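You operate a simulated robot arm through the tools that you are given. There is no shell and no other tool. Be economical: measure what you need, move in short steps, check, and stop when the job is done.

The job below is to be done with a simulated two-armed robot. You get a single attempt, and the scene is never put back.

Task
Put the short shaft on the lower shelf of the blue trolley. Stack the blue filter from the top of the carton bench on top of the yellow filter. Put one of the pipes from the top of the carton bench on the top of the blue tank. Put two of the bushes from the top of the carton bench on the top of the square bench. Fetch the white cloth from the end of the bench with the gear pump and set it on the lower shelf of the blue trolley. Fetch the pulley from the end of the bench with the gear pump and set it on the small plate there. Any order will do.

Only the result counts: the job must be done as asked and must still hold three seconds after the hand-in. Knocking over, shifting, dropping, spilling or breaking anything else fails it. Flat cloth is picked up by pressing the open fingertips on it (5 to 10 N) and closing them slowly along it; thin cloth reads only 2 to 8 mm in the jaws.

Robot
Two 6-joint arms with three-finger grippers on one trunk, on a base that drives. Base frame: it is fixed to the floor where the robot stands at the start and does not move with it; the origin is under the middle of the robot, x ahead of it, y to its left, z up; the surface under the hand at the start is at about z = 880. Lengths are in mm, angles in rad, forces in N, time in s.
The left shoulder is at the start at [21, 170, 1483], the right one opposite. With the tool pointing down near the work surface each hand reaches from about 360 to 620 mm from the robot's upright axis, wherever it stands, measured 20 degrees to its own side. Places, roughly: bush [1000, 500, 1000]; cloth [7250, 1000, 1000]; filter [1250, -250, 1000]; lower shelf of the blue trolley [4800, 0, 700]; pipe [1250, 0, 1000]; pulley (6x6x3 cm) [7200, 800, 900]; short shaft [500, -250, 1000]; small plate (9x8x2 cm) [7300, 1000, 900]; top of the blue tank [1300, -2800, 700]; top of the square bench [5000, 1200, 900]. Payload 2.2 kg a hand.
The tool frame of a hand sits at the grasp point between the pads (the TCP): z along the fingers, y along the line on which they close. The tips reach 25 mm beyond it. The gripper opens to 104 mm. The gripper's body begins 74 mm behind the TCP.
Orientation is that of the tool frame in the base frame, as a unit quaternion [w, x, y, z]. With the fingers straight down and closing along the base's y, the tool's x points along the base's -x, its y along +y and its z along -z.

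Tools
- The arms move only by the tool jog_arm. It takes "left_targets", "right_targets" or both (then of equal length, played together; a hand with none holds still); each is a list of rows, each a list of 7 numbers: the shift along the base's x, y, z in mm, then the turn, a rotation vector about the base's x, y, z in rad, then the finger opening in mm, from 0 to 104. In form: [[tx, ty, tz, ax, ay, az, jaw], ...]. A call has 1 to 8 rows; each row is the pose to reach, as a shift and turn from the pose commanded when the call began. Rows are played at 5 a second. More than 50 mm and 0.15 rad between two rows, or a gripper value outside its range, and nothing of the call is played. A pose out of reach is approached as far as the arm can. The call stops where the force on the tool passes 40 N (or 10 N more than at its start, if that is more) or the arm is blocked; 0.2 s more then pass. Each finger halts on what it meets, pressing with about 25 N; the grip force reading is that of the motor and also rises with nothing between the fingers. The clock runs only during rows and for 0.2 s after the last one: add rows that repeat a pose to give the fingers time. The reply holds the time, the measured pose of the TCP, the force on the tool along the base axes, the opening and the grip force, in the units named above and with some noise, with the torque about the TCP (base axes, N m) and any sound that the robot's microphone picked up.
- Cameras (640 x 400 px; columns grow to the right, rows downward): "scene" is now at [150, -42.6, 1376.1]; the picture's right is [-0.47, -0.88, 0.00], its down [-0.49, 0.27, -0.83] and it looks along [0.73, -0.39, -0.56] (base axes); focal length 229 px, centre (320, 200). "left" rides on the left gripper at [82, -3, -104] in its tool frame; the picture's right is [0.04, 1.00, 0.00], its down [-0.75, 0.03, -0.66] and it looks along [-0.66, 0.03, 0.75] (tool axes); focal length 256 px, centre (320, 200). "right" rides on the right gripper at [82, 3, -104] in its tool frame; the picture's right is [-0.04, 1.00, 0.00], its down [-0.75, -0.03, -0.66] and it looks along [-0.66, -0.03, 0.75] (tool axes); focal length 256 px, centre (320, 200). There is no depth. A picture from a camera that has moved, and an enlarged one, comes with that camera's place and axes in the base frame and with its lens.
- capture(camera): a new picture of that camera. No time passes.
- raise_lower(by): slides the trunk up (or, below 0, down) by that many mm; the arms and the scene camera ride with it, the base frame stays. It gives what a move gives, with no picture.
- roll_base(legs): drives the robot by 1 to 6 legs, each [ahead, left, turn to the left] in mm, mm and rad, along the robot's own axes; the way and the turn of a leg run together, so that a leg with both is an arc; at most 1500 mm and 3.142 rad a leg. The arms and the cameras ride along, it lands a little off, and it stops where it bumps. It gives what a move gives.
- head_to(pan, tilt): turns the head with the scene camera to pan (to the left, within 1.047 rad either way) and tilt (down, from -0.506 to 1.204), counted from straight ahead of the robot. It gives what a move gives.
- enlarge(camera, box): a new picture of the part [left, top, right, bottom] of that camera's present view, enlarged. No time passes.
- job_done(): hands the job in; it is judged then, once.

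Go step by step. Nothing tells you exact positions but the pictures and the camera data: compare them with the known pose of the tool, close in by small moves and look again before you grip or let go. The budget is 207 turns and 210 pictures, counting those below and the enlarged ones. Unless the task says otherwise, let go and move clear before handing in.

The tools are called as a command line: name --argument value ..., lists and objects as JSON in quotes. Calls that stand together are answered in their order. jog_arm: Moves the arms, as the interface text tells. Its arguments: {"type":"object","properties":{"left_targets":{"type":"array","items":{"type":"array","items":{"type":"number"}}},"right_targets":{"type":"array","items":{"type":"array","items":{"type":"number"}}}},"required":[]} The other tools are called the same way: raise_lower (by) slides the trunk up or down; roll_base (legs) drives the base; head_to (pan, tilt) turns the head that bears the scene camera; capture (camera) takes a picture; enlarge (camera, box) takes an enlarged picture of a part of a camera's view; job_done () hands the job in.

At the start:

```text
time_s: 0.0
left_tcp_pos: [627.0, 55.0, 1270.2]
left_orientation: [0.0, 0.001, 1.0, 0.0]
left_ft_force: [0.2, -0.7, -0.9]
left_wrist_torque: [0.01, 0.01, -0.02]
left_width: 103.9
left_grip_force: 0.1
right_tcp_pos: [375.3, -366.7, 1227.7]
right_orientation: [0.0, 0.0, 1.0, 0.001]
right_ft_force: [0.6, -0.1, -0.2]
right_wrist_torque: [-0.01, 0.01, -0.03]
right_width: 104.0
right_grip_force: 0.0
trunk travel left (down, up): [-675.0, 67.0]
robot x, y, heading: [-1.5, -3.4, -0.0]
head pan, tilt: [-0.494, 0.597]
```

scene: 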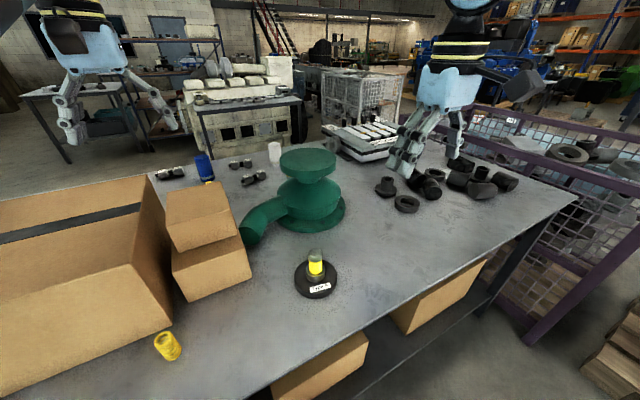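
right: 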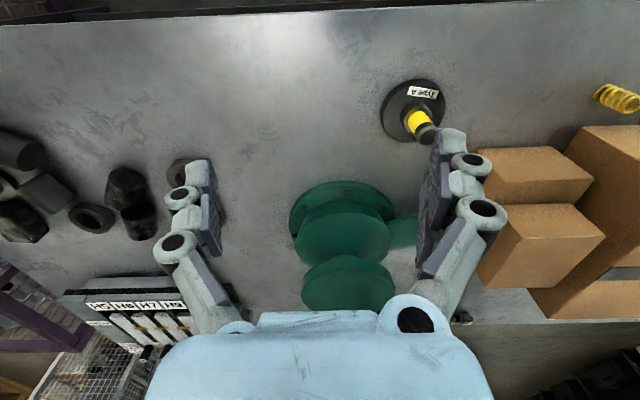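
left: 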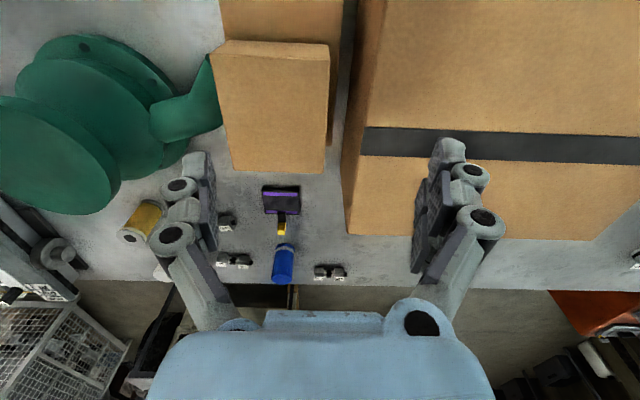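

I see the carton bench in front with a green pump casing, filters, pipe pieces and a shaft in a flange. I'll look closer at each zone first.

enlarge --camera "scene" --box '[140, 120, 340, 245]'

enlarge --camera "scene" --box '[250, 220, 410, 320]'

enlarge --camera "scene" --box '[360, 130, 560, 255]'

enlarge --camera "left" --box '[100, 160, 400, 300]'

```text
3.20 times, centred on (240, 182) of scene
camera zoom: at [150.0, -42.6, 1376.1], right [-0.47, -0.88, 0.0], down [-0.49, 0.27, -0.83], along [0.73, -0.39, -0.56], focal length 733 px, centre (576, 256)
```

zoom: 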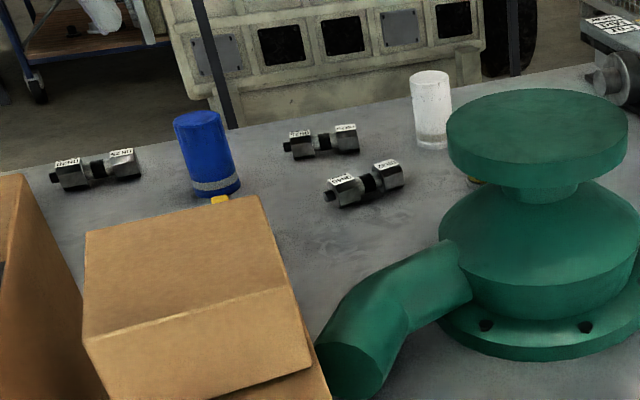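

```text
4.00 times, centred on (330, 270) of scene
camera zoom: at [150.0, -42.6, 1376.1], right [-0.47, -0.88, 0.0], down [-0.49, 0.27, -0.83], along [0.73, -0.39, -0.56], focal length 916 px, centre (280, -80)
```

zoom: 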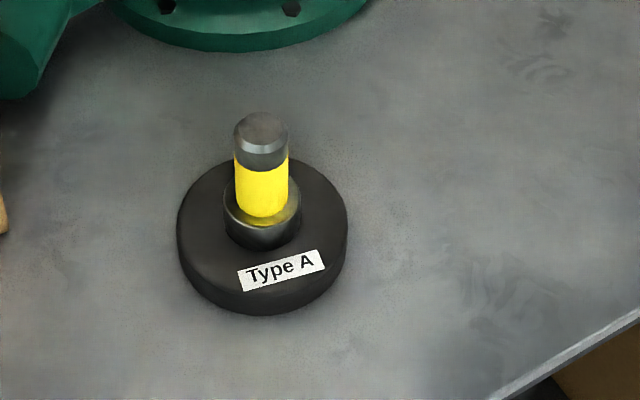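

```text
3.20 times, centred on (460, 192) of scene
camera zoom: at [150.0, -42.6, 1376.1], right [-0.47, -0.88, 0.0], down [-0.49, 0.27, -0.83], along [0.73, -0.39, -0.56], focal length 733 px, centre (-128, 224)
```

zoom: 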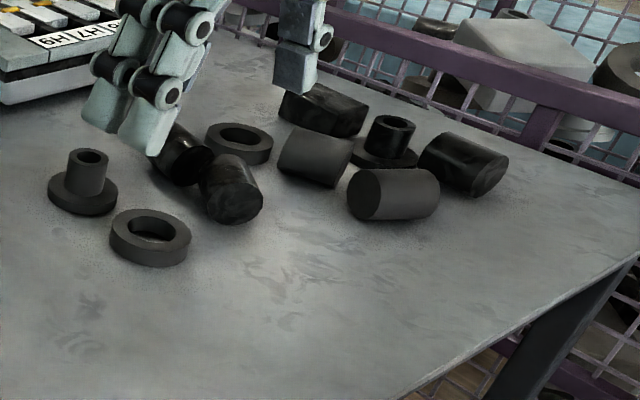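

```text
2.13 times, centred on (250, 230) of left
camera zoom: at [543.5, 51.5, 1374.5], right [-0.04, 1.0, 0.0], down [0.75, 0.03, 0.66], along [0.66, 0.03, -0.75], focal length 546 px, centre (469, 136)
```

zoom: 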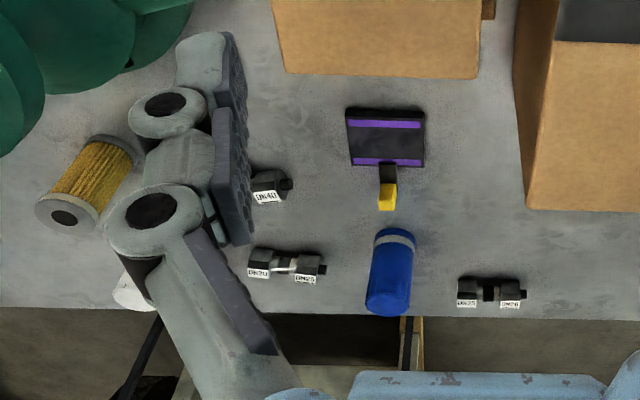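

The pipes, filters and a shaft in a black base are visible. I'll look left for the bushes and at the rest of the workshop.

head_to --pan 0.5 --tilt 0.45

capture --camera "scene"

head_to --pan 0.0 --tilt 0.1

capture --camera "scene"

head_to --pan -1.04 --tilt 0.3

capture --camera "scene"

```text
time_s: 1.3
left_tcp_pos: [625.8, 56.5, 1271.3]
left_orientation: [0.0, 0.0, 1.0, 0.0]
left_ft_force: [0.0, -0.3, -0.1]
left_wrist_torque: [0.03, 0.0, -0.01]
left_width: 104.0
left_grip_force: 0.0
right_tcp_pos: [374.5, -366.8, 1226.3]
right_orientation: [0.0, 0.0, 1.0, 0.001]
right_ft_force: [-0.8, -0.1, -1.0]
right_wrist_torque: [-0.01, 0.0, -0.03]
right_width: 103.9
right_grip_force: 0.0
trunk travel left (down, up): [-675.0, 67.0]
robot x, y, heading: [-0.7, -0.0, -0.001]
head pan, tilt: [0.499, 0.45]
```

```text
202 pictures are left
camera scene: at [152.9, 43.3, 1389.3], right [0.48, -0.88, 0.0], down [-0.38, -0.21, -0.9], along [0.79, 0.43, -0.44], focal length 229 px, centre (320, 200)
```

scene: 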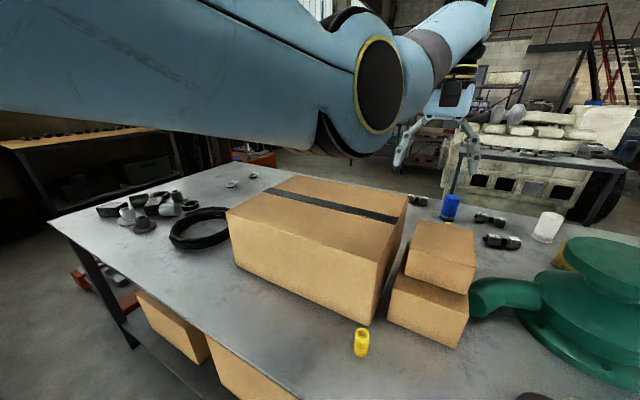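

```text
time_s: 2.2
left_tcp_pos: [626.4, 55.5, 1270.9]
left_orientation: [-0.001, 0.0, 1.0, 0.0]
left_ft_force: [-1.1, -0.5, -0.1]
left_wrist_torque: [0.02, 0.03, 0.03]
left_width: 104.1
left_grip_force: 0.1
right_tcp_pos: [374.7, -367.1, 1227.1]
right_orientation: [0.0, 0.0, 1.0, 0.001]
right_ft_force: [-0.7, 0.8, -0.9]
right_wrist_torque: [-0.02, -0.02, -0.01]
right_width: 104.3
right_grip_force: 0.0
trunk travel left (down, up): [-675.0, 67.0]
robot x, y, heading: [1.3, -2.1, 0.0]
head pan, tilt: [0.0, 0.099]
```

```text
201 pictures are left
camera scene: at [164.2, -0.5, 1421.8], right [0.0, -1.0, 0.0], down [-0.1, 0.0, -0.99], along [0.99, 0.0, -0.1], focal length 229 px, centre (320, 200)
```

scene: 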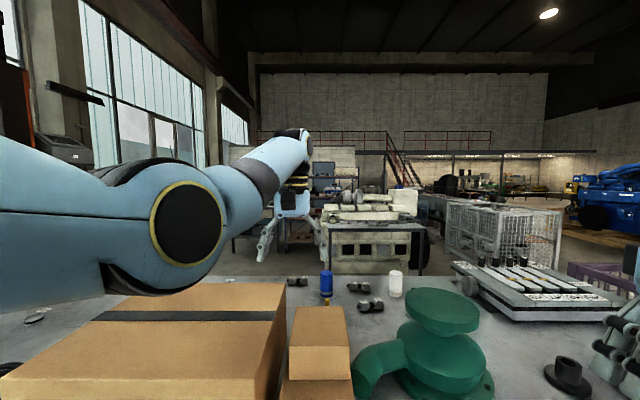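

```text
time_s: 3.5
left_tcp_pos: [626.5, 56.1, 1270.8]
left_orientation: [0.0, 0.0, 1.0, 0.0]
left_ft_force: [-0.6, -0.4, -0.5]
left_wrist_torque: [-0.01, -0.01, 0.04]
left_width: 103.7
left_grip_force: 0.0
right_tcp_pos: [374.2, -366.3, 1225.8]
right_orientation: [0.0, 0.0, 1.0, 0.001]
right_ft_force: [-0.1, -0.3, 0.9]
right_wrist_torque: [-0.02, 0.0, -0.01]
right_width: 103.9
right_grip_force: 0.2
trunk travel left (down, up): [-675.0, 67.0]
robot x, y, heading: [2.5, -4.2, 0.002]
head pan, tilt: [-1.04, 0.3]
```

```text
200 pictures are left
camera scene: at [119.4, -81.1, 1403.2], right [-0.86, -0.51, 0.0], down [-0.15, 0.26, -0.96], along [0.48, -0.82, -0.3], focal length 229 px, centre (320, 200)
```

scene: 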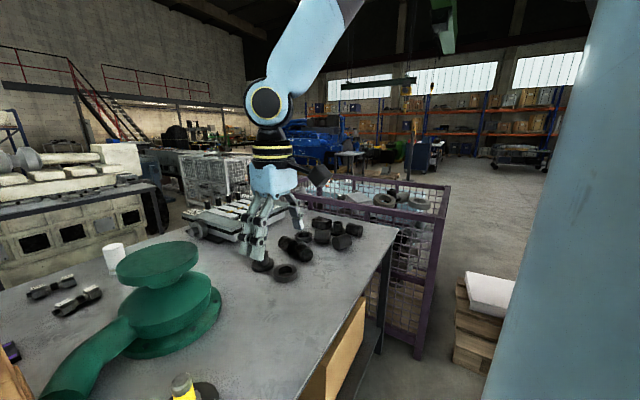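

Next I'll zoom on the left part of the bench for the bushes.

head_to --pan 0.6 --tilt 0.45

enlarge --camera "scene" --box '[100, 140, 300, 265]'

enlarge --camera "scene" --box '[220, 140, 340, 215]'

```text
time_s: 5.2
left_tcp_pos: [627.2, 56.7, 1270.8]
left_orientation: [0.0, 0.0, 1.0, 0.001]
left_ft_force: [0.3, -0.4, 0.5]
left_wrist_torque: [0.03, 0.02, 0.04]
left_width: 103.9
left_grip_force: 0.1
right_tcp_pos: [374.6, -366.1, 1227.4]
right_orientation: [0.0, 0.0, 1.0, 0.0]
right_ft_force: [-0.7, -1.2, -0.1]
right_wrist_torque: [-0.02, 0.01, -0.04]
right_width: 104.1
right_grip_force: 0.0
trunk travel left (down, up): [-675.0, 67.0]
robot x, y, heading: [1.5, -2.2, 0.003]
head pan, tilt: [0.6, 0.45]
```

```text
3.20 times, centred on (200, 202) of scene
camera zoom: at [148.0, 51.2, 1389.3], right [0.56, -0.83, 0.0], down [-0.36, -0.25, -0.9], along [0.74, 0.51, -0.44], focal length 733 px, centre (704, 192)
```

zoom: 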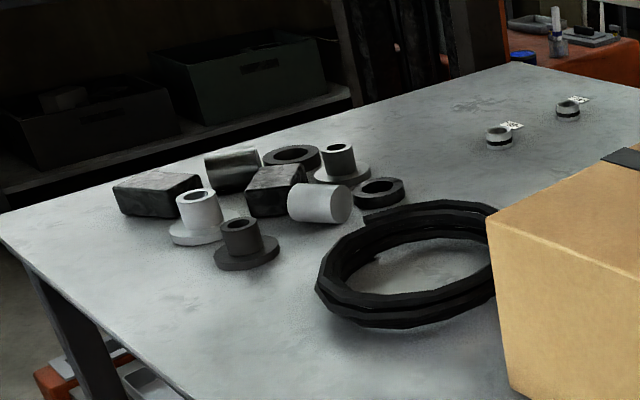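

```text
5.33 times, centred on (280, 178) of scene
camera zoom: at [148.0, 51.2, 1389.3], right [0.56, -0.83, 0.0], down [-0.36, -0.25, -0.9], along [0.74, 0.51, -0.44], focal length 1221 px, centre (533, 320)
```

zoom: 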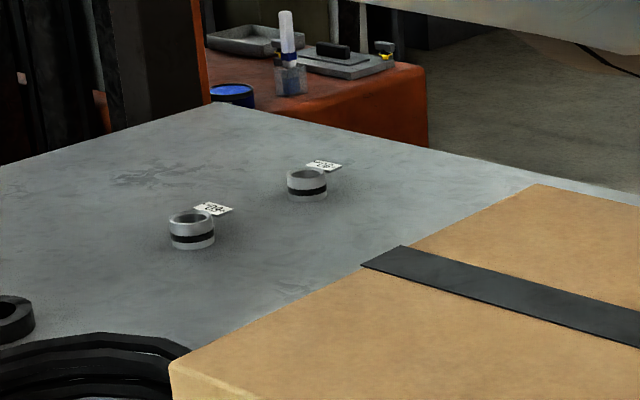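

Two tagged rings lie on the left back part of the bench. I'll look at the tray on the right and around for further bushes.

head_to --pan -0.55 --tilt 0.35

enlarge --camera "scene" --box '[260, 130, 500, 280]'

enlarge --camera "right" --box '[0, 250, 240, 400]'

enlarge --camera "left" --box '[480, 200, 640, 300]'

```text
time_s: 6.5
left_tcp_pos: [626.3, 55.6, 1271.2]
left_orientation: [0.0, -0.001, 1.0, 0.0]
left_ft_force: [-0.3, 0.0, 0.3]
left_wrist_torque: [-0.03, -0.03, 0.0]
left_width: 103.9
left_grip_force: 0.1
right_tcp_pos: [375.2, -367.3, 1226.3]
right_orientation: [0.0, 0.0, 1.0, 0.001]
right_ft_force: [-0.4, 0.6, 0.4]
right_wrist_torque: [-0.01, 0.01, 0.01]
right_width: 104.1
right_grip_force: 0.1
trunk travel left (down, up): [-675.0, 67.0]
robot x, y, heading: [0.6, -0.9, -0.003]
head pan, tilt: [-0.55, 0.351]
```

```text
2.67 times, centred on (380, 205) of scene
camera zoom: at [151.5, -49.2, 1398.5], right [-0.52, -0.85, 0.0], down [-0.29, 0.18, -0.94], along [0.8, -0.49, -0.34], focal length 611 px, centre (160, 187)
```

zoom: 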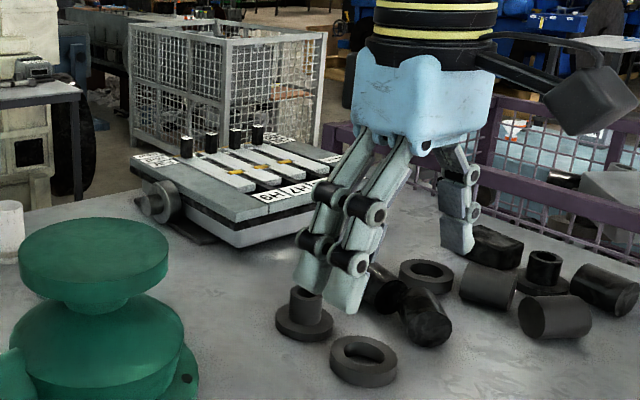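

```text
2.67 times, centred on (120, 325) of right
camera zoom: at [292.6, -363.6, 1331.5], right [0.04, 1.0, 0.0], down [0.75, -0.03, 0.66], along [0.66, -0.03, -0.75], focal length 683 px, centre (853, -133)
```

zoom: 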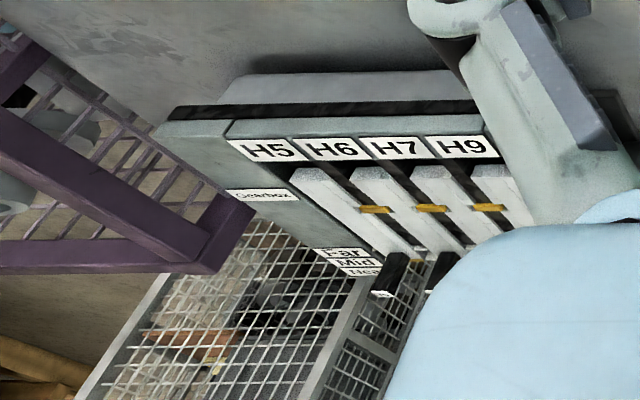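

```text
4.00 times, centred on (560, 250) of left
camera zoom: at [543.5, 51.5, 1374.4], right [-0.04, 1.0, 0.0], down [0.75, 0.03, 0.66], along [0.66, 0.03, -0.75], focal length 1024 px, centre (-640, 0)
```

zoom: 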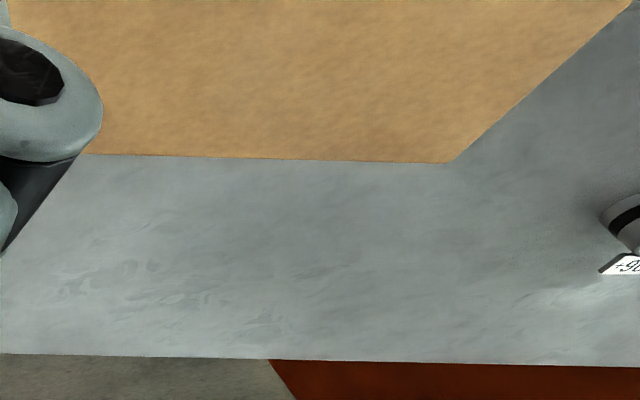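

I'll check the yellow ringed item near the cartons and the label side of it.

head_to --pan 0.2 --tilt 0.8

capture --camera "scene"

```text
time_s: 7.6
left_tcp_pos: [626.3, 55.9, 1270.7]
left_orientation: [0.0, -0.001, 1.0, 0.0]
left_ft_force: [-0.3, -0.4, -0.1]
left_wrist_torque: [-0.03, 0.01, 0.03]
left_width: 104.1
left_grip_force: 0.0
right_tcp_pos: [373.6, -366.3, 1225.5]
right_orientation: [0.0, 0.0, 1.0, 0.001]
right_ft_force: [-0.6, -0.1, -0.4]
right_wrist_torque: [0.02, 0.03, 0.0]
right_width: 104.1
right_grip_force: 0.0
trunk travel left (down, up): [-675.0, 67.0]
robot x, y, heading: [1.2, 0.7, 0.001]
head pan, tilt: [0.201, 0.799]
```

```text
194 pictures are left
camera scene: at [151.2, 15.4, 1358.9], right [0.2, -0.98, 0.0], down [-0.7, -0.14, -0.7], along [0.68, 0.14, -0.72], focal length 229 px, centre (320, 200)
```

scene: 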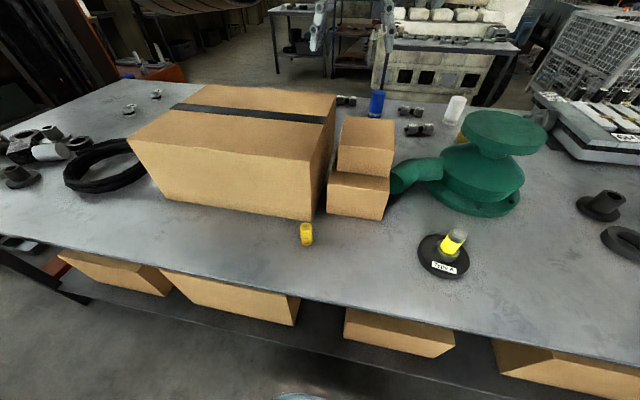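

enlarge --camera "scene" --box '[270, 205, 350, 255]'

enlarge --camera "scene" --box '[400, 215, 496, 275]'

enlarge --camera "scene" --box '[100, 80, 196, 140]'

```text
8.00 times, centred on (310, 230) of scene
camera zoom: at [151.2, 15.4, 1358.9], right [0.2, -0.98, 0.0], down [-0.7, -0.14, -0.7], along [0.68, 0.14, -0.72], focal length 1832 px, centre (400, -40)
```

zoom: 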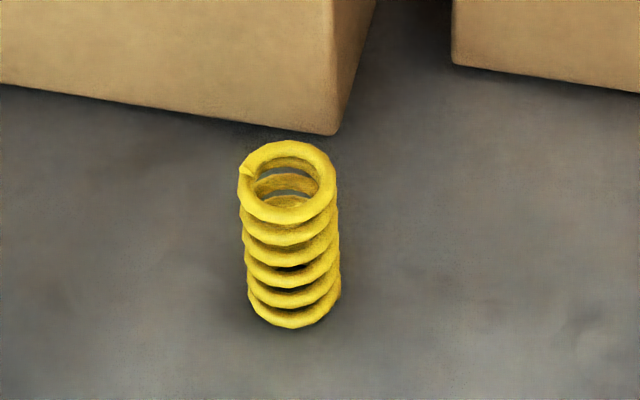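

```text
6.67 times, centred on (448, 245) of scene
camera zoom: at [151.2, 15.4, 1358.9], right [0.2, -0.98, 0.0], down [-0.7, -0.14, -0.7], along [0.68, 0.14, -0.72], focal length 1527 px, centre (-533, -100)
```

zoom: 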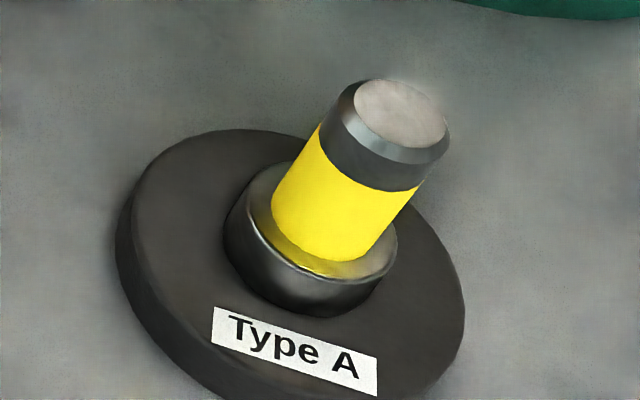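

```text
6.67 times, centred on (148, 110) of scene
camera zoom: at [151.2, 15.4, 1358.9], right [0.2, -0.98, 0.0], down [-0.7, -0.14, -0.7], along [0.68, 0.14, -0.72], focal length 1527 px, centre (1467, 800)
```

zoom: 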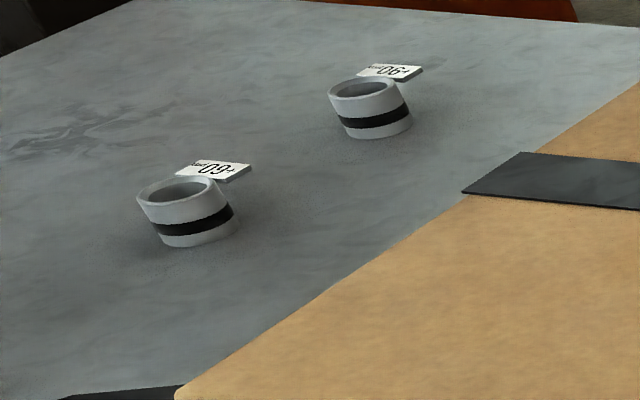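

The short shaft stands in the "Type A" base, its top at about [465,-198,996]. I'll bring the right hand over it.

jog_arm --right_targets '[[22, 42, -20, 0, 0, 0, 104], [45, 84, -50, 0, 0, 0, 80], [68, 126, -90, 0, 0, 0, 70], [90, 169, -130, 0, 0, 0, 70], [90, 169, -160, 0, 0, 0, 70], [90, 169, -160, 0, 0, 0, 70]]'

capture --camera "right"

head_to --pan -0.4 --tilt 0.7

capture --camera "scene"

```text
refused: row 1 steps farther than a row can; nothing moved
```

```text
190 pictures are left
camera right: at [292.6, -363.6, 1331.5], right [0.04, 1.0, 0.0], down [0.75, -0.03, 0.66], along [0.66, -0.03, -0.75], focal length 256 px, centre (320, 200)
```

right: 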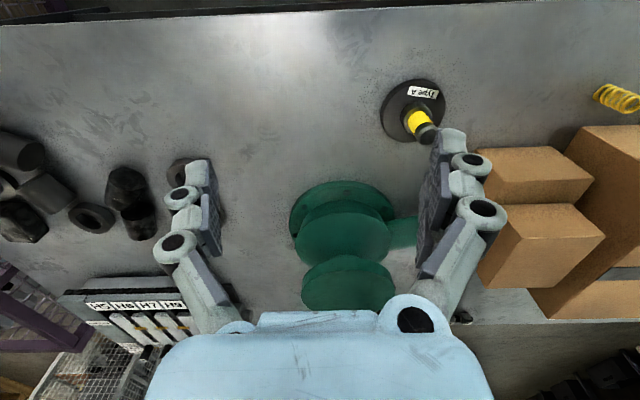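

```text
time_s: 8.6
left_tcp_pos: [625.5, 56.6, 1270.7]
left_orientation: [0.0, 0.0, 1.0, 0.0]
left_ft_force: [-0.8, -0.6, -0.2]
left_wrist_torque: [-0.01, -0.01, 0.01]
left_width: 103.9
left_grip_force: 0.1
right_tcp_pos: [373.7, -367.5, 1226.6]
right_orientation: [0.0, 0.0, 1.0, 0.0]
right_ft_force: [0.5, -0.4, 0.4]
right_wrist_torque: [-0.02, -0.02, -0.02]
right_width: 104.1
right_grip_force: 0.1
trunk travel left (down, up): [-675.0, 67.0]
robot x, y, heading: [-2.5, 2.1, 0.002]
head pan, tilt: [-0.4, 0.7]
```

```text
189 pictures are left
camera scene: at [150.4, -33.6, 1367.1], right [-0.39, -0.92, 0.0], down [-0.59, 0.25, -0.76], along [0.7, -0.3, -0.64], focal length 229 px, centre (320, 200)
```

scene: 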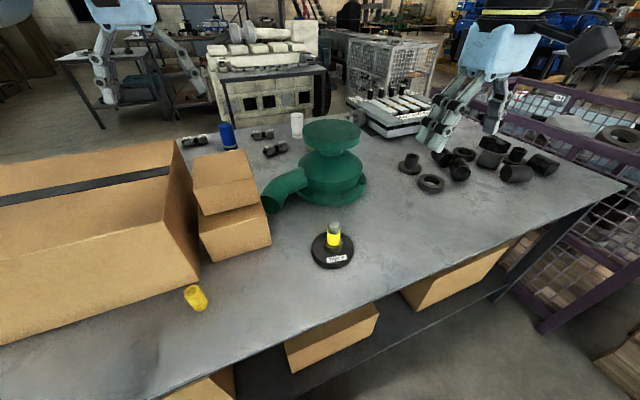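

The step was slightly too long, so I'll repeat with shorter steps.

jog_arm --right_targets '[[18, 34, -20, 0, 0, 0, 104], [36, 68, -45, 0, 0, 0, 80], [54, 102, -70, 0, 0, 0, 70], [72, 136, -95, 0, 0, 0, 70], [90, 169, -120, 0, 0, 0, 70], [90, 169, -160, 0, 0, 0, 70], [90, 169, -160, 0, 0, 0, 70]]'

capture --camera "right"

enlarge --camera "scene" --box '[260, 120, 420, 280]'

```text
time_s: 10.2
left_tcp_pos: [625.9, 56.1, 1270.4]
left_orientation: [0.001, -0.001, 1.0, 0.0]
left_ft_force: [0.4, 0.0, 0.4]
left_wrist_torque: [-0.01, 0.01, -0.03]
left_width: 103.9
left_grip_force: 0.1
right_tcp_pos: [362.0, -360.1, 1127.7]
right_orientation: [-0.001, 0.0, 1.0, 0.002]
right_ft_force: [-0.2, -0.1, -0.2]
right_wrist_torque: [0.01, 0.03, -0.01]
right_width: 69.9
right_grip_force: 0.1
right hand out of reach, approached as far as the arm can: row 1, 2, 3, 4, 5, 6, 7
trunk travel left (down, up): [-675.0, 67.0]
robot x, y, heading: [0.7, -0.6, -0.002]
head pan, tilt: [-0.4, 0.7]
```

```text
188 pictures are left
camera right: at [279.6, -356.7, 1232.6], right [0.04, 1.0, 0.0], down [0.75, -0.03, 0.66], along [0.66, -0.03, -0.75], focal length 256 px, centre (320, 200)
```

right: 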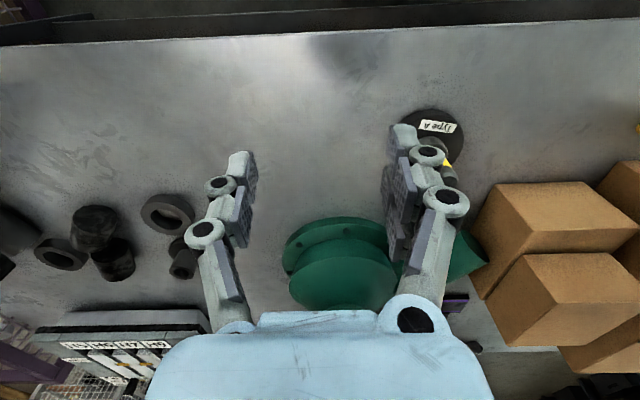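

```text
2.50 times, centred on (340, 200) of scene
camera zoom: at [149.9, -33.5, 1367.2], right [-0.39, -0.92, 0.0], down [-0.59, 0.25, -0.76], along [0.7, -0.3, -0.64], focal length 572 px, centre (270, 200)
```

zoom: 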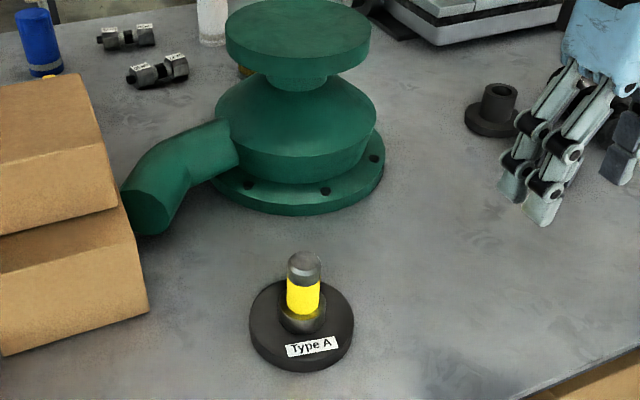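

The hand couldn't go that way. I'll probe which direction is restricted with small moves.

jog_arm --right_targets '[[40, 0, 0, 0, 0, 0, 70], [80, 0, 0, 0, 0, 0, 70]]'

jog_arm --right_targets '[[0, 40, 0, 0, 0, 0, 70], [0, 80, 0, 0, 0, 0, 70]]'

```text
time_s: 10.8
left_tcp_pos: [627.7, 55.6, 1270.9]
left_orientation: [0.0, -0.001, 1.0, 0.0]
left_ft_force: [-1.1, 0.6, -0.3]
left_wrist_torque: [-0.01, -0.01, 0.01]
left_width: 104.0
left_grip_force: 0.2
right_tcp_pos: [414.6, -395.3, 1138.0]
right_orientation: [0.0, 0.0, 1.0, 0.001]
right_ft_force: [0.0, -0.9, 0.1]
right_wrist_torque: [-0.01, 0.01, -0.02]
right_width: 69.8
right_grip_force: 0.0
right hand out of reach, approached as far as the arm can: row 1, 2
trunk travel left (down, up): [-675.0, 67.0]
robot x, y, heading: [0.0, -1.2, -0.0]
head pan, tilt: [-0.4, 0.7]
```

```text
time_s: 11.4
left_tcp_pos: [626.6, 56.3, 1270.5]
left_orientation: [0.0, 0.001, 1.0, 0.0]
left_ft_force: [-0.3, -0.5, 0.5]
left_wrist_torque: [-0.01, 0.01, 0.01]
left_width: 103.8
left_grip_force: 0.1
right_tcp_pos: [381.6, -367.6, 1149.8]
right_orientation: [0.001, 0.0, 1.0, 0.002]
right_ft_force: [-1.0, -0.7, -0.5]
right_wrist_torque: [-0.04, 0.0, 0.02]
right_width: 70.0
right_grip_force: 0.1
right hand out of reach, approached as far as the arm can: row 1, 2
trunk travel left (down, up): [-675.0, 67.0]
robot x, y, heading: [0.8, -0.6, -0.004]
head pan, tilt: [-0.4, 0.7]
```

The right hand seems limited on inward swing. I'll test whether another yaw of the tool frees it.

jog_arm --right_targets '[[0, 0, 0, 0, 0, 0.14, 70], [0, 0, 0, 0, 0, 0.28, 70], [0, 0, 0, 0, 0, 0.42, 70], [10, 40, 0, 0, 0, 0.42, 70], [20, 80, 0, 0, 0, 0.42, 70]]'

jog_arm --right_targets '[[0, 0, 0, 0, 0, -0.14, 70], [0, 0, 0, 0, 0, -0.28, 70], [0, 0, 0, 0, 0, -0.42, 70], [0, 0, 0, 0, 0, -0.56, 70], [0, 0, 0, 0, 0, -0.7, 70], [10, 40, 0, 0, 0, -0.7, 70], [20, 80, 0, 0, 0, -0.7, 70]]'

```text
time_s: 12.6
left_tcp_pos: [627.0, 55.1, 1270.8]
left_orientation: [0.0, -0.001, 1.0, 0.0]
left_ft_force: [-0.9, -0.2, 0.8]
left_wrist_torque: [0.02, 0.01, 0.02]
left_width: 104.1
left_grip_force: 0.0
right_tcp_pos: [363.8, -352.2, 1161.0]
right_orientation: [-0.001, -0.208, 0.978, 0.001]
right_ft_force: [-0.1, -0.7, 0.9]
right_wrist_torque: [0.02, -0.01, -0.02]
right_width: 70.1
right_grip_force: 0.0
right hand out of reach, approached as far as the arm can: row 4, 5
trunk travel left (down, up): [-675.0, 67.0]
robot x, y, heading: [0.1, 0.5, 0.004]
head pan, tilt: [-0.4, 0.7]
```

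```text
time_s: 14.2
left_tcp_pos: [625.7, 56.3, 1271.2]
left_orientation: [0.0, -0.001, 1.0, 0.0]
left_ft_force: [-1.1, -0.2, -0.1]
left_wrist_torque: [0.02, -0.02, 0.03]
left_width: 103.9
left_grip_force: 0.0
right_tcp_pos: [342.0, -336.6, 1176.3]
right_orientation: [0.0, 0.14, 0.99, 0.001]
right_ft_force: [-0.3, 1.3, -0.7]
right_wrist_torque: [0.01, 0.02, 0.01]
right_width: 70.3
right_grip_force: 0.0
right hand out of reach, approached as far as the arm can: row 6, 7
trunk travel left (down, up): [-675.0, 67.0]
robot x, y, heading: [3.0, -0.1, 0.0]
head pan, tilt: [-0.4, 0.7]
```

The limit looks like the shoulder in this arm posture. I'll go lower over the clear table area and try swinging inward there.

jog_arm --right_targets '[[15, -15, -40, 0, 0, -0.1, 70], [30, -30, -80, 0, 0, -0.2, 70], [45, -45, -120, 0, 0, -0.28, 70], [60, -50, -160, 0, 0, -0.28, 70], [70, -50, -200, 0, 0, -0.28, 70], [80, -10, -200, 0, 0, -0.28, 70], [90, 30, -200, 0, 0, -0.28, 70]]'

capture --camera "scene"

```text
time_s: 15.8
left_tcp_pos: [626.9, 55.8, 1270.9]
left_orientation: [-0.001, 0.0, 1.0, 0.0]
left_ft_force: [0.6, -0.8, 0.3]
left_wrist_torque: [-0.04, -0.01, 0.06]
left_width: 104.2
left_grip_force: 0.1
right_tcp_pos: [373.6, -395.6, 1049.8]
right_orientation: [0.001, 0.276, 0.961, 0.001]
right_ft_force: [0.0, -0.4, -0.3]
right_wrist_torque: [0.04, -0.01, -0.01]
right_width: 70.1
right_grip_force: 0.1
right hand out of reach, approached as far as the arm can: row 2, 3, 4, 5, 6, 7
trunk travel left (down, up): [-675.0, 67.0]
robot x, y, heading: [2.8, 1.0, 0.003]
head pan, tilt: [-0.4, 0.7]
```

```text
186 pictures are left
camera scene: at [150.0, -33.4, 1367.2], right [-0.39, -0.92, 0.0], down [-0.59, 0.25, -0.76], along [0.7, -0.3, -0.64], focal length 229 px, centre (320, 200)
```

scene: 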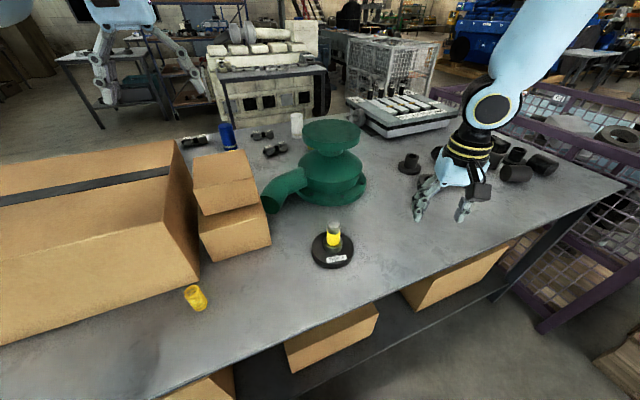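

The low part seems reachable only partly; I'll test moving straight down and outward.

jog_arm --right_targets '[[0, -10, -40, 0, 0, 0, 70], [0, -20, -80, 0, 0, 0, 70]]'

jog_arm --right_targets '[[0, -40, 0, 0, 0, 0, 70], [0, -80, 0, 0, 0, 0, 70], [40, -80, 0, 0, 0, 0, 70], [80, -80, 0, 0, 0, 0, 70]]'

```text
time_s: 16.4
left_tcp_pos: [626.6, 56.5, 1271.3]
left_orientation: [0.0, 0.0, 1.0, 0.0]
left_ft_force: [-0.8, -0.3, 0.5]
left_wrist_torque: [-0.01, 0.0, 0.02]
left_width: 104.2
left_grip_force: 0.2
right_tcp_pos: [369.0, -403.2, 1047.8]
right_orientation: [0.001, 0.277, 0.961, 0.001]
right_ft_force: [0.4, 0.7, 0.2]
right_wrist_torque: [0.02, -0.01, -0.01]
right_width: 70.3
right_grip_force: 0.0
right hand out of reach, approached as far as the arm can: row 1, 2
trunk travel left (down, up): [-675.0, 67.0]
robot x, y, heading: [-2.0, 2.7, 0.002]
head pan, tilt: [-0.4, 0.7]
```

```text
time_s: 17.4
left_tcp_pos: [627.0, 56.1, 1271.5]
left_orientation: [0.0, 0.0, 1.0, 0.001]
left_ft_force: [-0.6, -0.3, 0.5]
left_wrist_torque: [-0.01, 0.01, -0.02]
left_width: 104.1
left_grip_force: 0.1
right_tcp_pos: [432.4, -481.0, 1072.3]
right_orientation: [0.001, 0.278, 0.961, 0.001]
right_ft_force: [0.2, -0.6, -0.2]
right_wrist_torque: [0.0, 0.0, 0.01]
right_width: 70.2
right_grip_force: 0.1
right hand out of reach, approached as far as the arm can: row 3, 4
trunk travel left (down, up): [-675.0, 67.0]
robot x, y, heading: [-4.2, 1.3, 0.001]
head pan, tilt: [-0.4, 0.7]
```

I'll back the base away from the bench and lower the trunk, then learn the right hand's workspace in free air.

roll_base --legs '[[-450, 0, 0]]'

raise_lower --by -250

jog_arm --right_targets '[[0, 40, 0, 0, 0, 0, 70], [0, 80, 0, 0, 0, 0, 70], [0, 120, 0, 0, 0, 0, 70], [0, 160, 0, 0, 0, 0, 70], [0, 200, 0, 0, 0, 0, 70], [0, 240, 0, 0, 0, 0, 70], [0, 280, 0, 0, 0, 0, 70], [0, 280, 0, 0, 0, 0, 70]]'

capture --camera "scene"

```text
time_s: 20.1
left_tcp_pos: [186.4, 53.4, 1270.1]
left_orientation: [0.0, 0.002, 1.0, 0.0]
left_ft_force: [0.0, 0.1, 0.3]
left_wrist_torque: [0.03, -0.02, -0.03]
left_width: 104.0
left_grip_force: 0.1
right_tcp_pos: [-11.3, -482.7, 1072.6]
right_orientation: [0.0, 0.279, 0.96, 0.001]
right_ft_force: [-0.5, 0.9, -0.5]
right_wrist_torque: [-0.01, 0.05, -0.01]
right_width: 69.8
right_grip_force: 0.0
trunk travel left (down, up): [-675.0, 67.0]
robot x, y, heading: [-438.7, -0.2, -0.004]
head pan, tilt: [-0.4, 0.7]
```

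```text
time_s: 22.7
left_tcp_pos: [187.4, 52.5, 1013.4]
left_orientation: [-0.007, 0.002, 1.0, 0.0]
left_ft_force: [0.5, -0.3, 1.3]
left_wrist_torque: [0.02, 0.02, 0.0]
left_width: 104.3
left_grip_force: 0.0
right_tcp_pos: [-9.9, -481.3, 821.0]
right_orientation: [0.0, 0.28, 0.96, 0.001]
right_ft_force: [1.2, 0.5, 0.4]
right_wrist_torque: [0.03, 0.02, -0.01]
right_width: 70.1
right_grip_force: 0.0
trunk travel left (down, up): [-425.0, 317.0]
robot x, y, heading: [-440.4, 3.9, -0.005]
head pan, tilt: [-0.4, 0.7]
```

```text
time_s: 24.5
left_tcp_pos: [188.0, 53.4, 1010.5]
left_orientation: [-0.007, 0.003, 1.0, -0.001]
left_ft_force: [-0.3, -0.4, 0.2]
left_wrist_torque: [0.0, 0.03, -0.04]
left_width: 103.8
left_grip_force: 0.0
right_tcp_pos: [-94.4, -348.0, 863.7]
right_orientation: [0.0, 0.279, 0.96, 0.001]
right_ft_force: [0.1, 0.7, 0.2]
right_wrist_torque: [0.02, 0.05, -0.03]
right_width: 70.1
right_grip_force: 0.1
right hand out of reach, approached as far as the arm can: row 2, 3, 4, 5, 6, 7, 8
trunk travel left (down, up): [-425.0, 317.0]
robot x, y, heading: [-439.7, 2.3, -0.005]
head pan, tilt: [-0.4, 0.7]
```

```text
185 pictures are left
camera scene: at [-285.7, -33.4, 1114.2], right [-0.39, -0.92, 0.0], down [-0.59, 0.25, -0.76], along [0.7, -0.3, -0.64], focal length 229 px, centre (320, 200)
```

scene: 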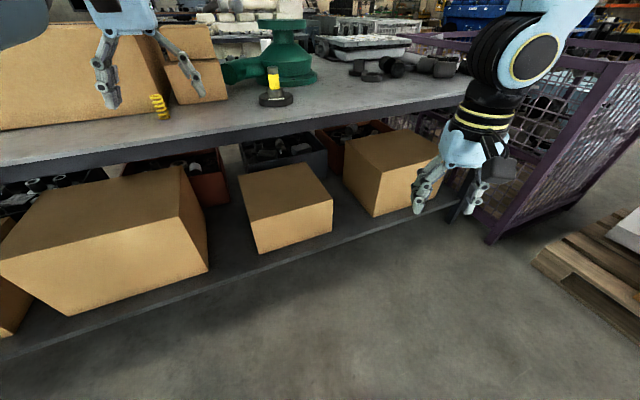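

Still the same inward limit. I'll test at a raised height relative to the shoulder.

jog_arm --right_targets '[[20, -20, 40, 0, 0, 0.14, 70], [40, -30, 80, 0, 0, 0.28, 70], [60, -30, 120, 0, 0, 0.42, 70], [80, -30, 160, 0, 0, 0.56, 70], [80, -30, 200, 0, 0, 0.56, 70], [80, -30, 240, 0, 0, 0.56, 70], [80, -30, 280, 0, 0, 0.56, 70], [80, -30, 320, 0, 0, 0.56, 70]]'

jog_arm --right_targets '[[0, 40, 0, 0, 0, 0, 70], [0, 80, 0, 0, 0, 0, 70], [0, 120, 0, 0, 0, 0, 70], [0, 160, 0, 0, 0, 0, 70], [0, 200, 0, 0, 0, 0, 70]]'

head_to --pan -0.8 --tilt 0.0

capture --camera "scene"

```text
time_s: 26.3
left_tcp_pos: [187.5, 53.6, 1013.2]
left_orientation: [-0.007, 0.003, 1.0, 0.0]
left_ft_force: [-0.8, 0.1, 0.5]
left_wrist_torque: [0.03, 0.0, 0.0]
left_width: 104.0
left_grip_force: 0.1
right_tcp_pos: [-24.6, -398.0, 1179.1]
right_orientation: [0.0, 0.003, 1.0, 0.001]
right_ft_force: [-0.3, 1.2, 0.3]
right_wrist_torque: [-0.01, -0.03, 0.0]
right_width: 70.0
right_grip_force: 0.1
right hand out of reach, approached as far as the arm can: row 5, 6, 7, 8
trunk travel left (down, up): [-425.0, 317.0]
robot x, y, heading: [-439.3, -0.4, -0.006]
head pan, tilt: [-0.4, 0.7]
```

```text
time_s: 27.5
left_tcp_pos: [187.6, 53.0, 1011.4]
left_orientation: [-0.006, 0.002, 1.0, 0.0]
left_ft_force: [0.6, -0.5, -0.3]
left_wrist_torque: [0.04, 0.0, 0.02]
left_width: 104.0
left_grip_force: 0.1
right_tcp_pos: [-87.1, -347.7, 1153.8]
right_orientation: [0.0, 0.003, 1.0, 0.001]
right_ft_force: [0.1, -0.1, -0.4]
right_wrist_torque: [-0.02, 0.0, 0.01]
right_width: 69.8
right_grip_force: 0.1
right hand out of reach, approached as far as the arm can: row 1, 2, 3, 4, 5
trunk travel left (down, up): [-425.0, 317.0]
robot x, y, heading: [-437.5, 5.3, -0.006]
head pan, tilt: [-0.4, 0.7]
```

```text
time_s: 28.6
left_tcp_pos: [188.0, 53.0, 1012.3]
left_orientation: [-0.007, 0.002, 1.0, -0.001]
left_ft_force: [0.9, 0.3, -0.7]
left_wrist_torque: [0.01, -0.04, 0.0]
left_width: 104.2
left_grip_force: 0.1
right_tcp_pos: [-86.3, -347.1, 1155.2]
right_orientation: [0.0, 0.003, 1.0, 0.0]
right_ft_force: [0.7, 0.2, -0.9]
right_wrist_torque: [0.0, 0.03, 0.0]
right_width: 70.0
right_grip_force: 0.0
trunk travel left (down, up): [-425.0, 317.0]
robot x, y, heading: [-444.5, 0.9, -0.006]
head pan, tilt: [-0.799, 0.0]
```

```text
184 pictures are left
camera scene: at [-301.7, -64.6, 1178.0], right [-0.72, -0.69, 0.0], down [0.0, 0.0, -1.0], along [0.69, -0.72, 0.0], focal length 229 px, centre (320, 200)
```

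scene: 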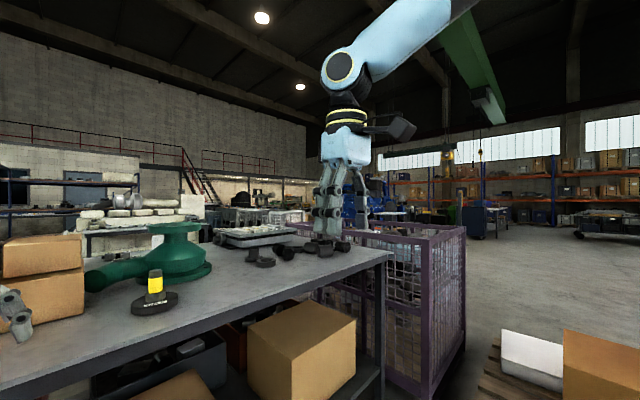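

Now I'll test the left hand's freedom for comparison, moving it outward at the same height.

jog_arm --left_targets '[[-20, 40, 0, 0, 0, 0, 104], [-40, 80, 0, 0, 0, 0, 104], [-60, 120, 0, 0, 0, 0, 104], [-80, 160, 0, 0, 0, 0, 104], [-100, 200, 0, 0, 0, 0, 104], [-120, 240, 0, 0, 0, 0, 104]]'

jog_arm --left_targets '[[0, -48, 0, 0, 0, 0, 104], [0, -96, 0, 0, 0, 0, 104], [0, -144, 0, 0, 0, 0, 104], [0, -192, 0, 0, 0, 0, 104], [0, -240, 0, 0, 0, 0, 104]]'

```text
time_s: 30.0
left_tcp_pos: [169.0, 306.7, 922.6]
left_orientation: [-0.007, 0.004, 1.0, 0.0]
left_ft_force: [-0.2, 0.3, 0.3]
left_wrist_torque: [-0.01, -0.03, -0.01]
left_width: 103.9
left_grip_force: 0.1
left hand out of reach, approached as far as the arm can: row 1, 2, 3, 4, 5, 6
right_tcp_pos: [-87.0, -345.7, 1154.5]
right_orientation: [0.0, 0.003, 1.0, 0.0]
right_ft_force: [-0.4, 1.1, 0.2]
right_wrist_torque: [0.0, -0.05, -0.01]
right_width: 70.1
right_grip_force: 0.0
trunk travel left (down, up): [-425.0, 317.0]
robot x, y, heading: [-438.5, 0.1, -0.007]
head pan, tilt: [-0.799, 0.0]
```

```text
time_s: 31.2
left_tcp_pos: [160.8, 60.1, 926.7]
left_orientation: [-0.007, 0.003, 1.0, 0.001]
left_ft_force: [-1.2, -0.7, -0.4]
left_wrist_torque: [0.0, -0.02, 0.0]
left_width: 104.1
left_grip_force: 0.1
left hand out of reach, approached as far as the arm can: row 1, 2, 3
right_tcp_pos: [-86.9, -348.5, 1153.7]
right_orientation: [0.0, 0.002, 1.0, 0.002]
right_ft_force: [0.3, -0.7, 0.3]
right_wrist_torque: [0.02, 0.02, -0.02]
right_width: 69.9
right_grip_force: 0.0
trunk travel left (down, up): [-425.0, 317.0]
robot x, y, heading: [-442.6, 4.7, -0.001]
head pan, tilt: [-0.799, 0.0]
```

The two arms are in different postures; I'll raise the trunk back and see whether the left hand is freer lower down, about 600 below its shoulder.

raise_lower --by 250

jog_arm --left_targets '[[0, 20, -40, 0, 0, 0, 104], [0, 40, -80, 0, 0, 0, 104], [-20, 60, -120, 0, 0, 0, 104], [-40, 80, -160, 0, 0, 0, 104], [-60, 100, -200, 0, 0, 0, 104], [-80, 120, -240, 0, 0, 0, 104], [-100, 140, -240, 0, 0, 0, 104], [-120, 160, -240, 0, 0, 0, 104]]' --right_targets '[[0, -40, 0, 0, 0, 0, 70], [0, -80, 0, 0, 0, 0, 70], [0, -120, 0, 0, 0, 0, 70], [0, -160, 0, 0, 0, 0, 70], [0, -200, 0, 0, 0, 0, 70], [0, -240, 0, 0, 0, 0, 70], [0, -280, 0, 0, 0, 0, 70], [0, -320, 0, 0, 0, 0, 70]]'

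```text
time_s: 33.7
left_tcp_pos: [159.6, 57.9, 1181.2]
left_orientation: [-0.006, 0.002, 1.0, 0.0]
left_ft_force: [0.7, -0.3, -0.9]
left_wrist_torque: [0.03, 0.01, -0.01]
left_width: 104.3
left_grip_force: 0.0
right_tcp_pos: [-92.3, -352.1, 1404.0]
right_orientation: [0.0, 0.002, 1.0, 0.001]
right_ft_force: [0.2, 0.5, 0.8]
right_wrist_torque: [0.01, 0.04, 0.0]
right_width: 70.1
right_grip_force: 0.1
trunk travel left (down, up): [-675.0, 67.0]
robot x, y, heading: [-440.8, -1.2, -0.009]
head pan, tilt: [-0.799, 0.0]
```

```text
time_s: 35.5
left_tcp_pos: [37.5, 222.1, 939.1]
left_orientation: [-0.007, 0.004, 1.0, 0.0]
left_ft_force: [-0.1, 0.3, 0.1]
left_wrist_torque: [0.0, -0.01, 0.04]
left_width: 103.9
left_grip_force: 0.1
right_tcp_pos: [-90.9, -669.8, 1406.4]
right_orientation: [0.0, 0.002, 1.0, 0.001]
right_ft_force: [-0.1, 1.2, 0.6]
right_wrist_torque: [-0.01, -0.01, -0.01]
right_width: 70.0
right_grip_force: 0.0
trunk travel left (down, up): [-675.0, 67.0]
robot x, y, heading: [-440.2, 5.4, -0.001]
head pan, tilt: [-0.799, 0.0]
```

The left hand works freely at working height. The right hand moved freely outward; now I'll take it down there and then inward.

jog_arm --right_targets '[[0, 0, -48, 0, 0, 0, 70], [0, 0, -96, 0, 0, 0, 70], [0, 0, -144, 0, 0, 0, 70], [0, 0, -192, 0, 0, 0, 70], [0, 0, -240, 0, 0, 0, 70], [0, 0, -288, 0, 0, 0, 70], [0, 0, -336, 0, 0, 0, 70], [0, 0, -384, 0, 0, 0, 70]]'

jog_arm --right_targets '[[10, 48, 0, 0, 0, 0, 70], [20, 90, 0, 0, 0, 0, 70], [30, 130, 0, 0, 0, 0, 70], [40, 170, 0, 0, 0, 0, 70], [50, 210, 0, 0, 0, 0, 70], [60, 250, 0, 0, 0, 0, 70], [70, 290, 0, 0, 0, 0, 70]]'

```text
time_s: 37.3
left_tcp_pos: [39.4, 221.7, 939.1]
left_orientation: [-0.006, 0.003, 1.0, 0.0]
left_ft_force: [0.6, 0.7, 0.3]
left_wrist_torque: [-0.01, 0.03, 0.0]
left_width: 103.8
left_grip_force: 0.0
right_tcp_pos: [-89.6, -670.7, 1023.7]
right_orientation: [0.001, 0.003, 1.0, 0.001]
right_ft_force: [-0.4, 0.5, 0.2]
right_wrist_torque: [0.02, 0.0, -0.01]
right_width: 70.4
right_grip_force: 0.1
right hand out of reach, approached as far as the arm can: row 2, 3
trunk travel left (down, up): [-675.0, 67.0]
robot x, y, heading: [-440.3, 0.8, -0.008]
head pan, tilt: [-0.799, 0.0]
```

```text
time_s: 38.9
left_tcp_pos: [38.7, 223.8, 938.7]
left_orientation: [-0.007, 0.004, 1.0, 0.0]
left_ft_force: [0.1, 0.6, 0.5]
left_wrist_torque: [-0.06, 0.01, 0.01]
left_width: 104.1
left_grip_force: 0.0
right_tcp_pos: [-23.1, -377.9, 1023.5]
right_orientation: [0.0, 0.003, 1.0, 0.0]
right_ft_force: [-0.1, -0.1, 0.2]
right_wrist_torque: [-0.02, -0.02, -0.02]
right_width: 70.0
right_grip_force: 0.1
trunk travel left (down, up): [-675.0, 67.0]
robot x, y, heading: [-441.1, -0.7, -0.005]
head pan, tilt: [-0.799, 0.0]
```

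Both arms now work properly. I'll put the left hand back high, the right hand at working pose, then drive up to the bench.

jog_arm --left_targets '[[20, -20, 40, 0, 0, 0, 104], [40, -40, 80, 0, 0, 0, 104], [60, -60, 120, 0, 0, 0, 104], [80, -80, 160, 0, 0, 0, 104], [100, -100, 200, 0, 0, 0, 104], [120, -130, 230, 0, 0, 0, 104], [140, -150, 270, 0, 0, 0, 104], [150, -165, 310, 0, 0, 0, 104]]' --right_targets '[[5, 23, 5, 0, 0, 0, 70], [10, 46, 10, 0, 0, 0, 70], [15, 69, 15, 0, 0, 0, 70], [20, 92, 20, 0, 0, 0, 70], [25, 115, 25, 0, 0, 0, 70], [30, 138, 30, 0, 0, 0, 70], [35, 161, 35, 0, 0, 0, 70], [43, 178, 40, 0, 0, 0, 70]]'

head_to --pan -0.3 --tilt 0.7

capture --camera "scene"

```text
time_s: 40.7
left_tcp_pos: [188.7, 51.6, 1249.7]
left_orientation: [-0.008, 0.003, 1.0, 0.002]
left_ft_force: [0.2, -0.9, 0.8]
left_wrist_torque: [0.0, 0.0, 0.03]
left_width: 103.8
left_grip_force: 0.1
right_tcp_pos: [21.8, -204.0, 1058.4]
right_orientation: [0.0, 0.002, 1.0, 0.001]
right_ft_force: [-0.2, -0.3, -0.1]
right_wrist_torque: [-0.01, -0.02, 0.0]
right_width: 70.1
right_grip_force: 0.0
trunk travel left (down, up): [-675.0, 67.0]
robot x, y, heading: [-438.5, 1.0, -0.007]
head pan, tilt: [-0.799, 0.0]
```

```text
time_s: 41.8
left_tcp_pos: [189.5, 50.6, 1249.9]
left_orientation: [-0.007, 0.003, 1.0, -0.001]
left_ft_force: [0.8, -0.5, -0.1]
left_wrist_torque: [0.0, -0.04, -0.01]
left_width: 104.0
left_grip_force: 0.0
right_tcp_pos: [20.8, -203.7, 1058.3]
right_orientation: [0.0, 0.002, 1.0, 0.002]
right_ft_force: [0.0, -0.3, 0.5]
right_wrist_torque: [-0.01, 0.0, -0.01]
right_width: 70.0
right_grip_force: 0.1
trunk travel left (down, up): [-675.0, 67.0]
robot x, y, heading: [-438.0, 0.8, -0.006]
head pan, tilt: [-0.3, 0.7]
```

```text
183 pictures are left
camera scene: at [-286.6, -25.3, 1367.2], right [-0.3, -0.95, 0.0], down [-0.61, 0.19, -0.77], along [0.73, -0.23, -0.64], focal length 229 px, centre (320, 200)
```

scene: 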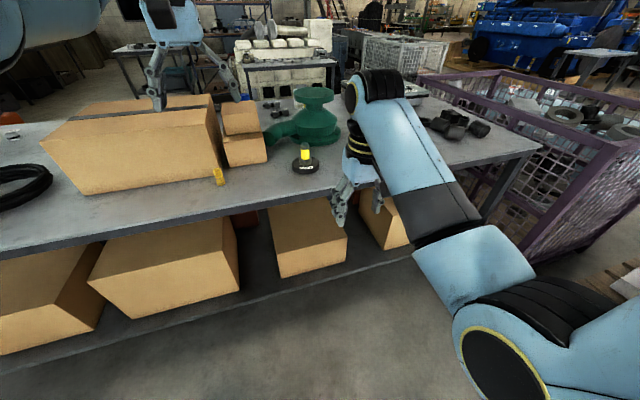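

roll_base --legs '[[420, 0, 0]]'

capture --camera "right"

capture --camera "scene"

```text
time_s: 44.4
left_tcp_pos: [602.1, 58.1, 1249.3]
left_orientation: [-0.007, -0.003, 1.0, 0.0]
left_ft_force: [0.5, -0.7, -0.5]
left_wrist_torque: [0.02, -0.01, 0.01]
left_width: 104.1
left_grip_force: 0.1
right_tcp_pos: [434.8, -198.7, 1058.2]
right_orientation: [0.0, -0.003, 1.0, 0.001]
right_ft_force: [0.7, 0.4, 0.3]
right_wrist_torque: [-0.06, 0.01, 0.01]
right_width: 69.9
right_grip_force: 0.0
trunk travel left (down, up): [-675.0, 67.0]
robot x, y, heading: [-30.0, -0.3, -0.001]
head pan, tilt: [-0.3, 0.7]
```

```text
182 pictures are left
camera right: at [354.0, -195.8, 1162.9], right [0.03, 1.0, 0.0], down [0.75, -0.03, 0.66], along [0.66, -0.02, -0.75], focal length 256 px, centre (320, 200)
```

right: 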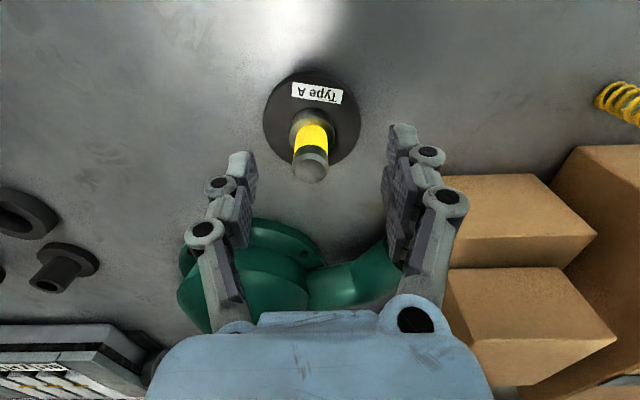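

```text
181 pictures are left
camera scene: at [127.0, -23.5, 1367.1], right [-0.29, -0.96, 0.0], down [-0.62, 0.19, -0.76], along [0.73, -0.22, -0.64], focal length 229 px, centre (320, 200)
```

scene: 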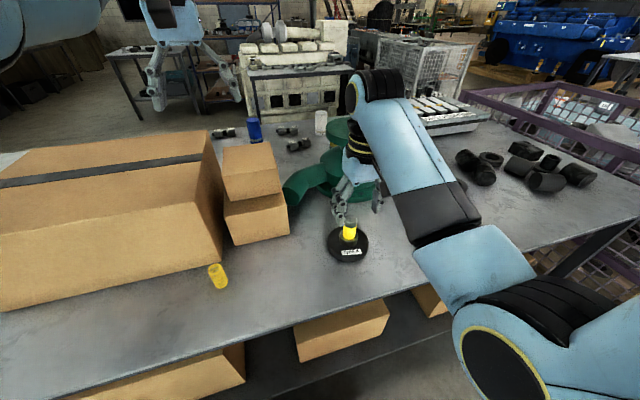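

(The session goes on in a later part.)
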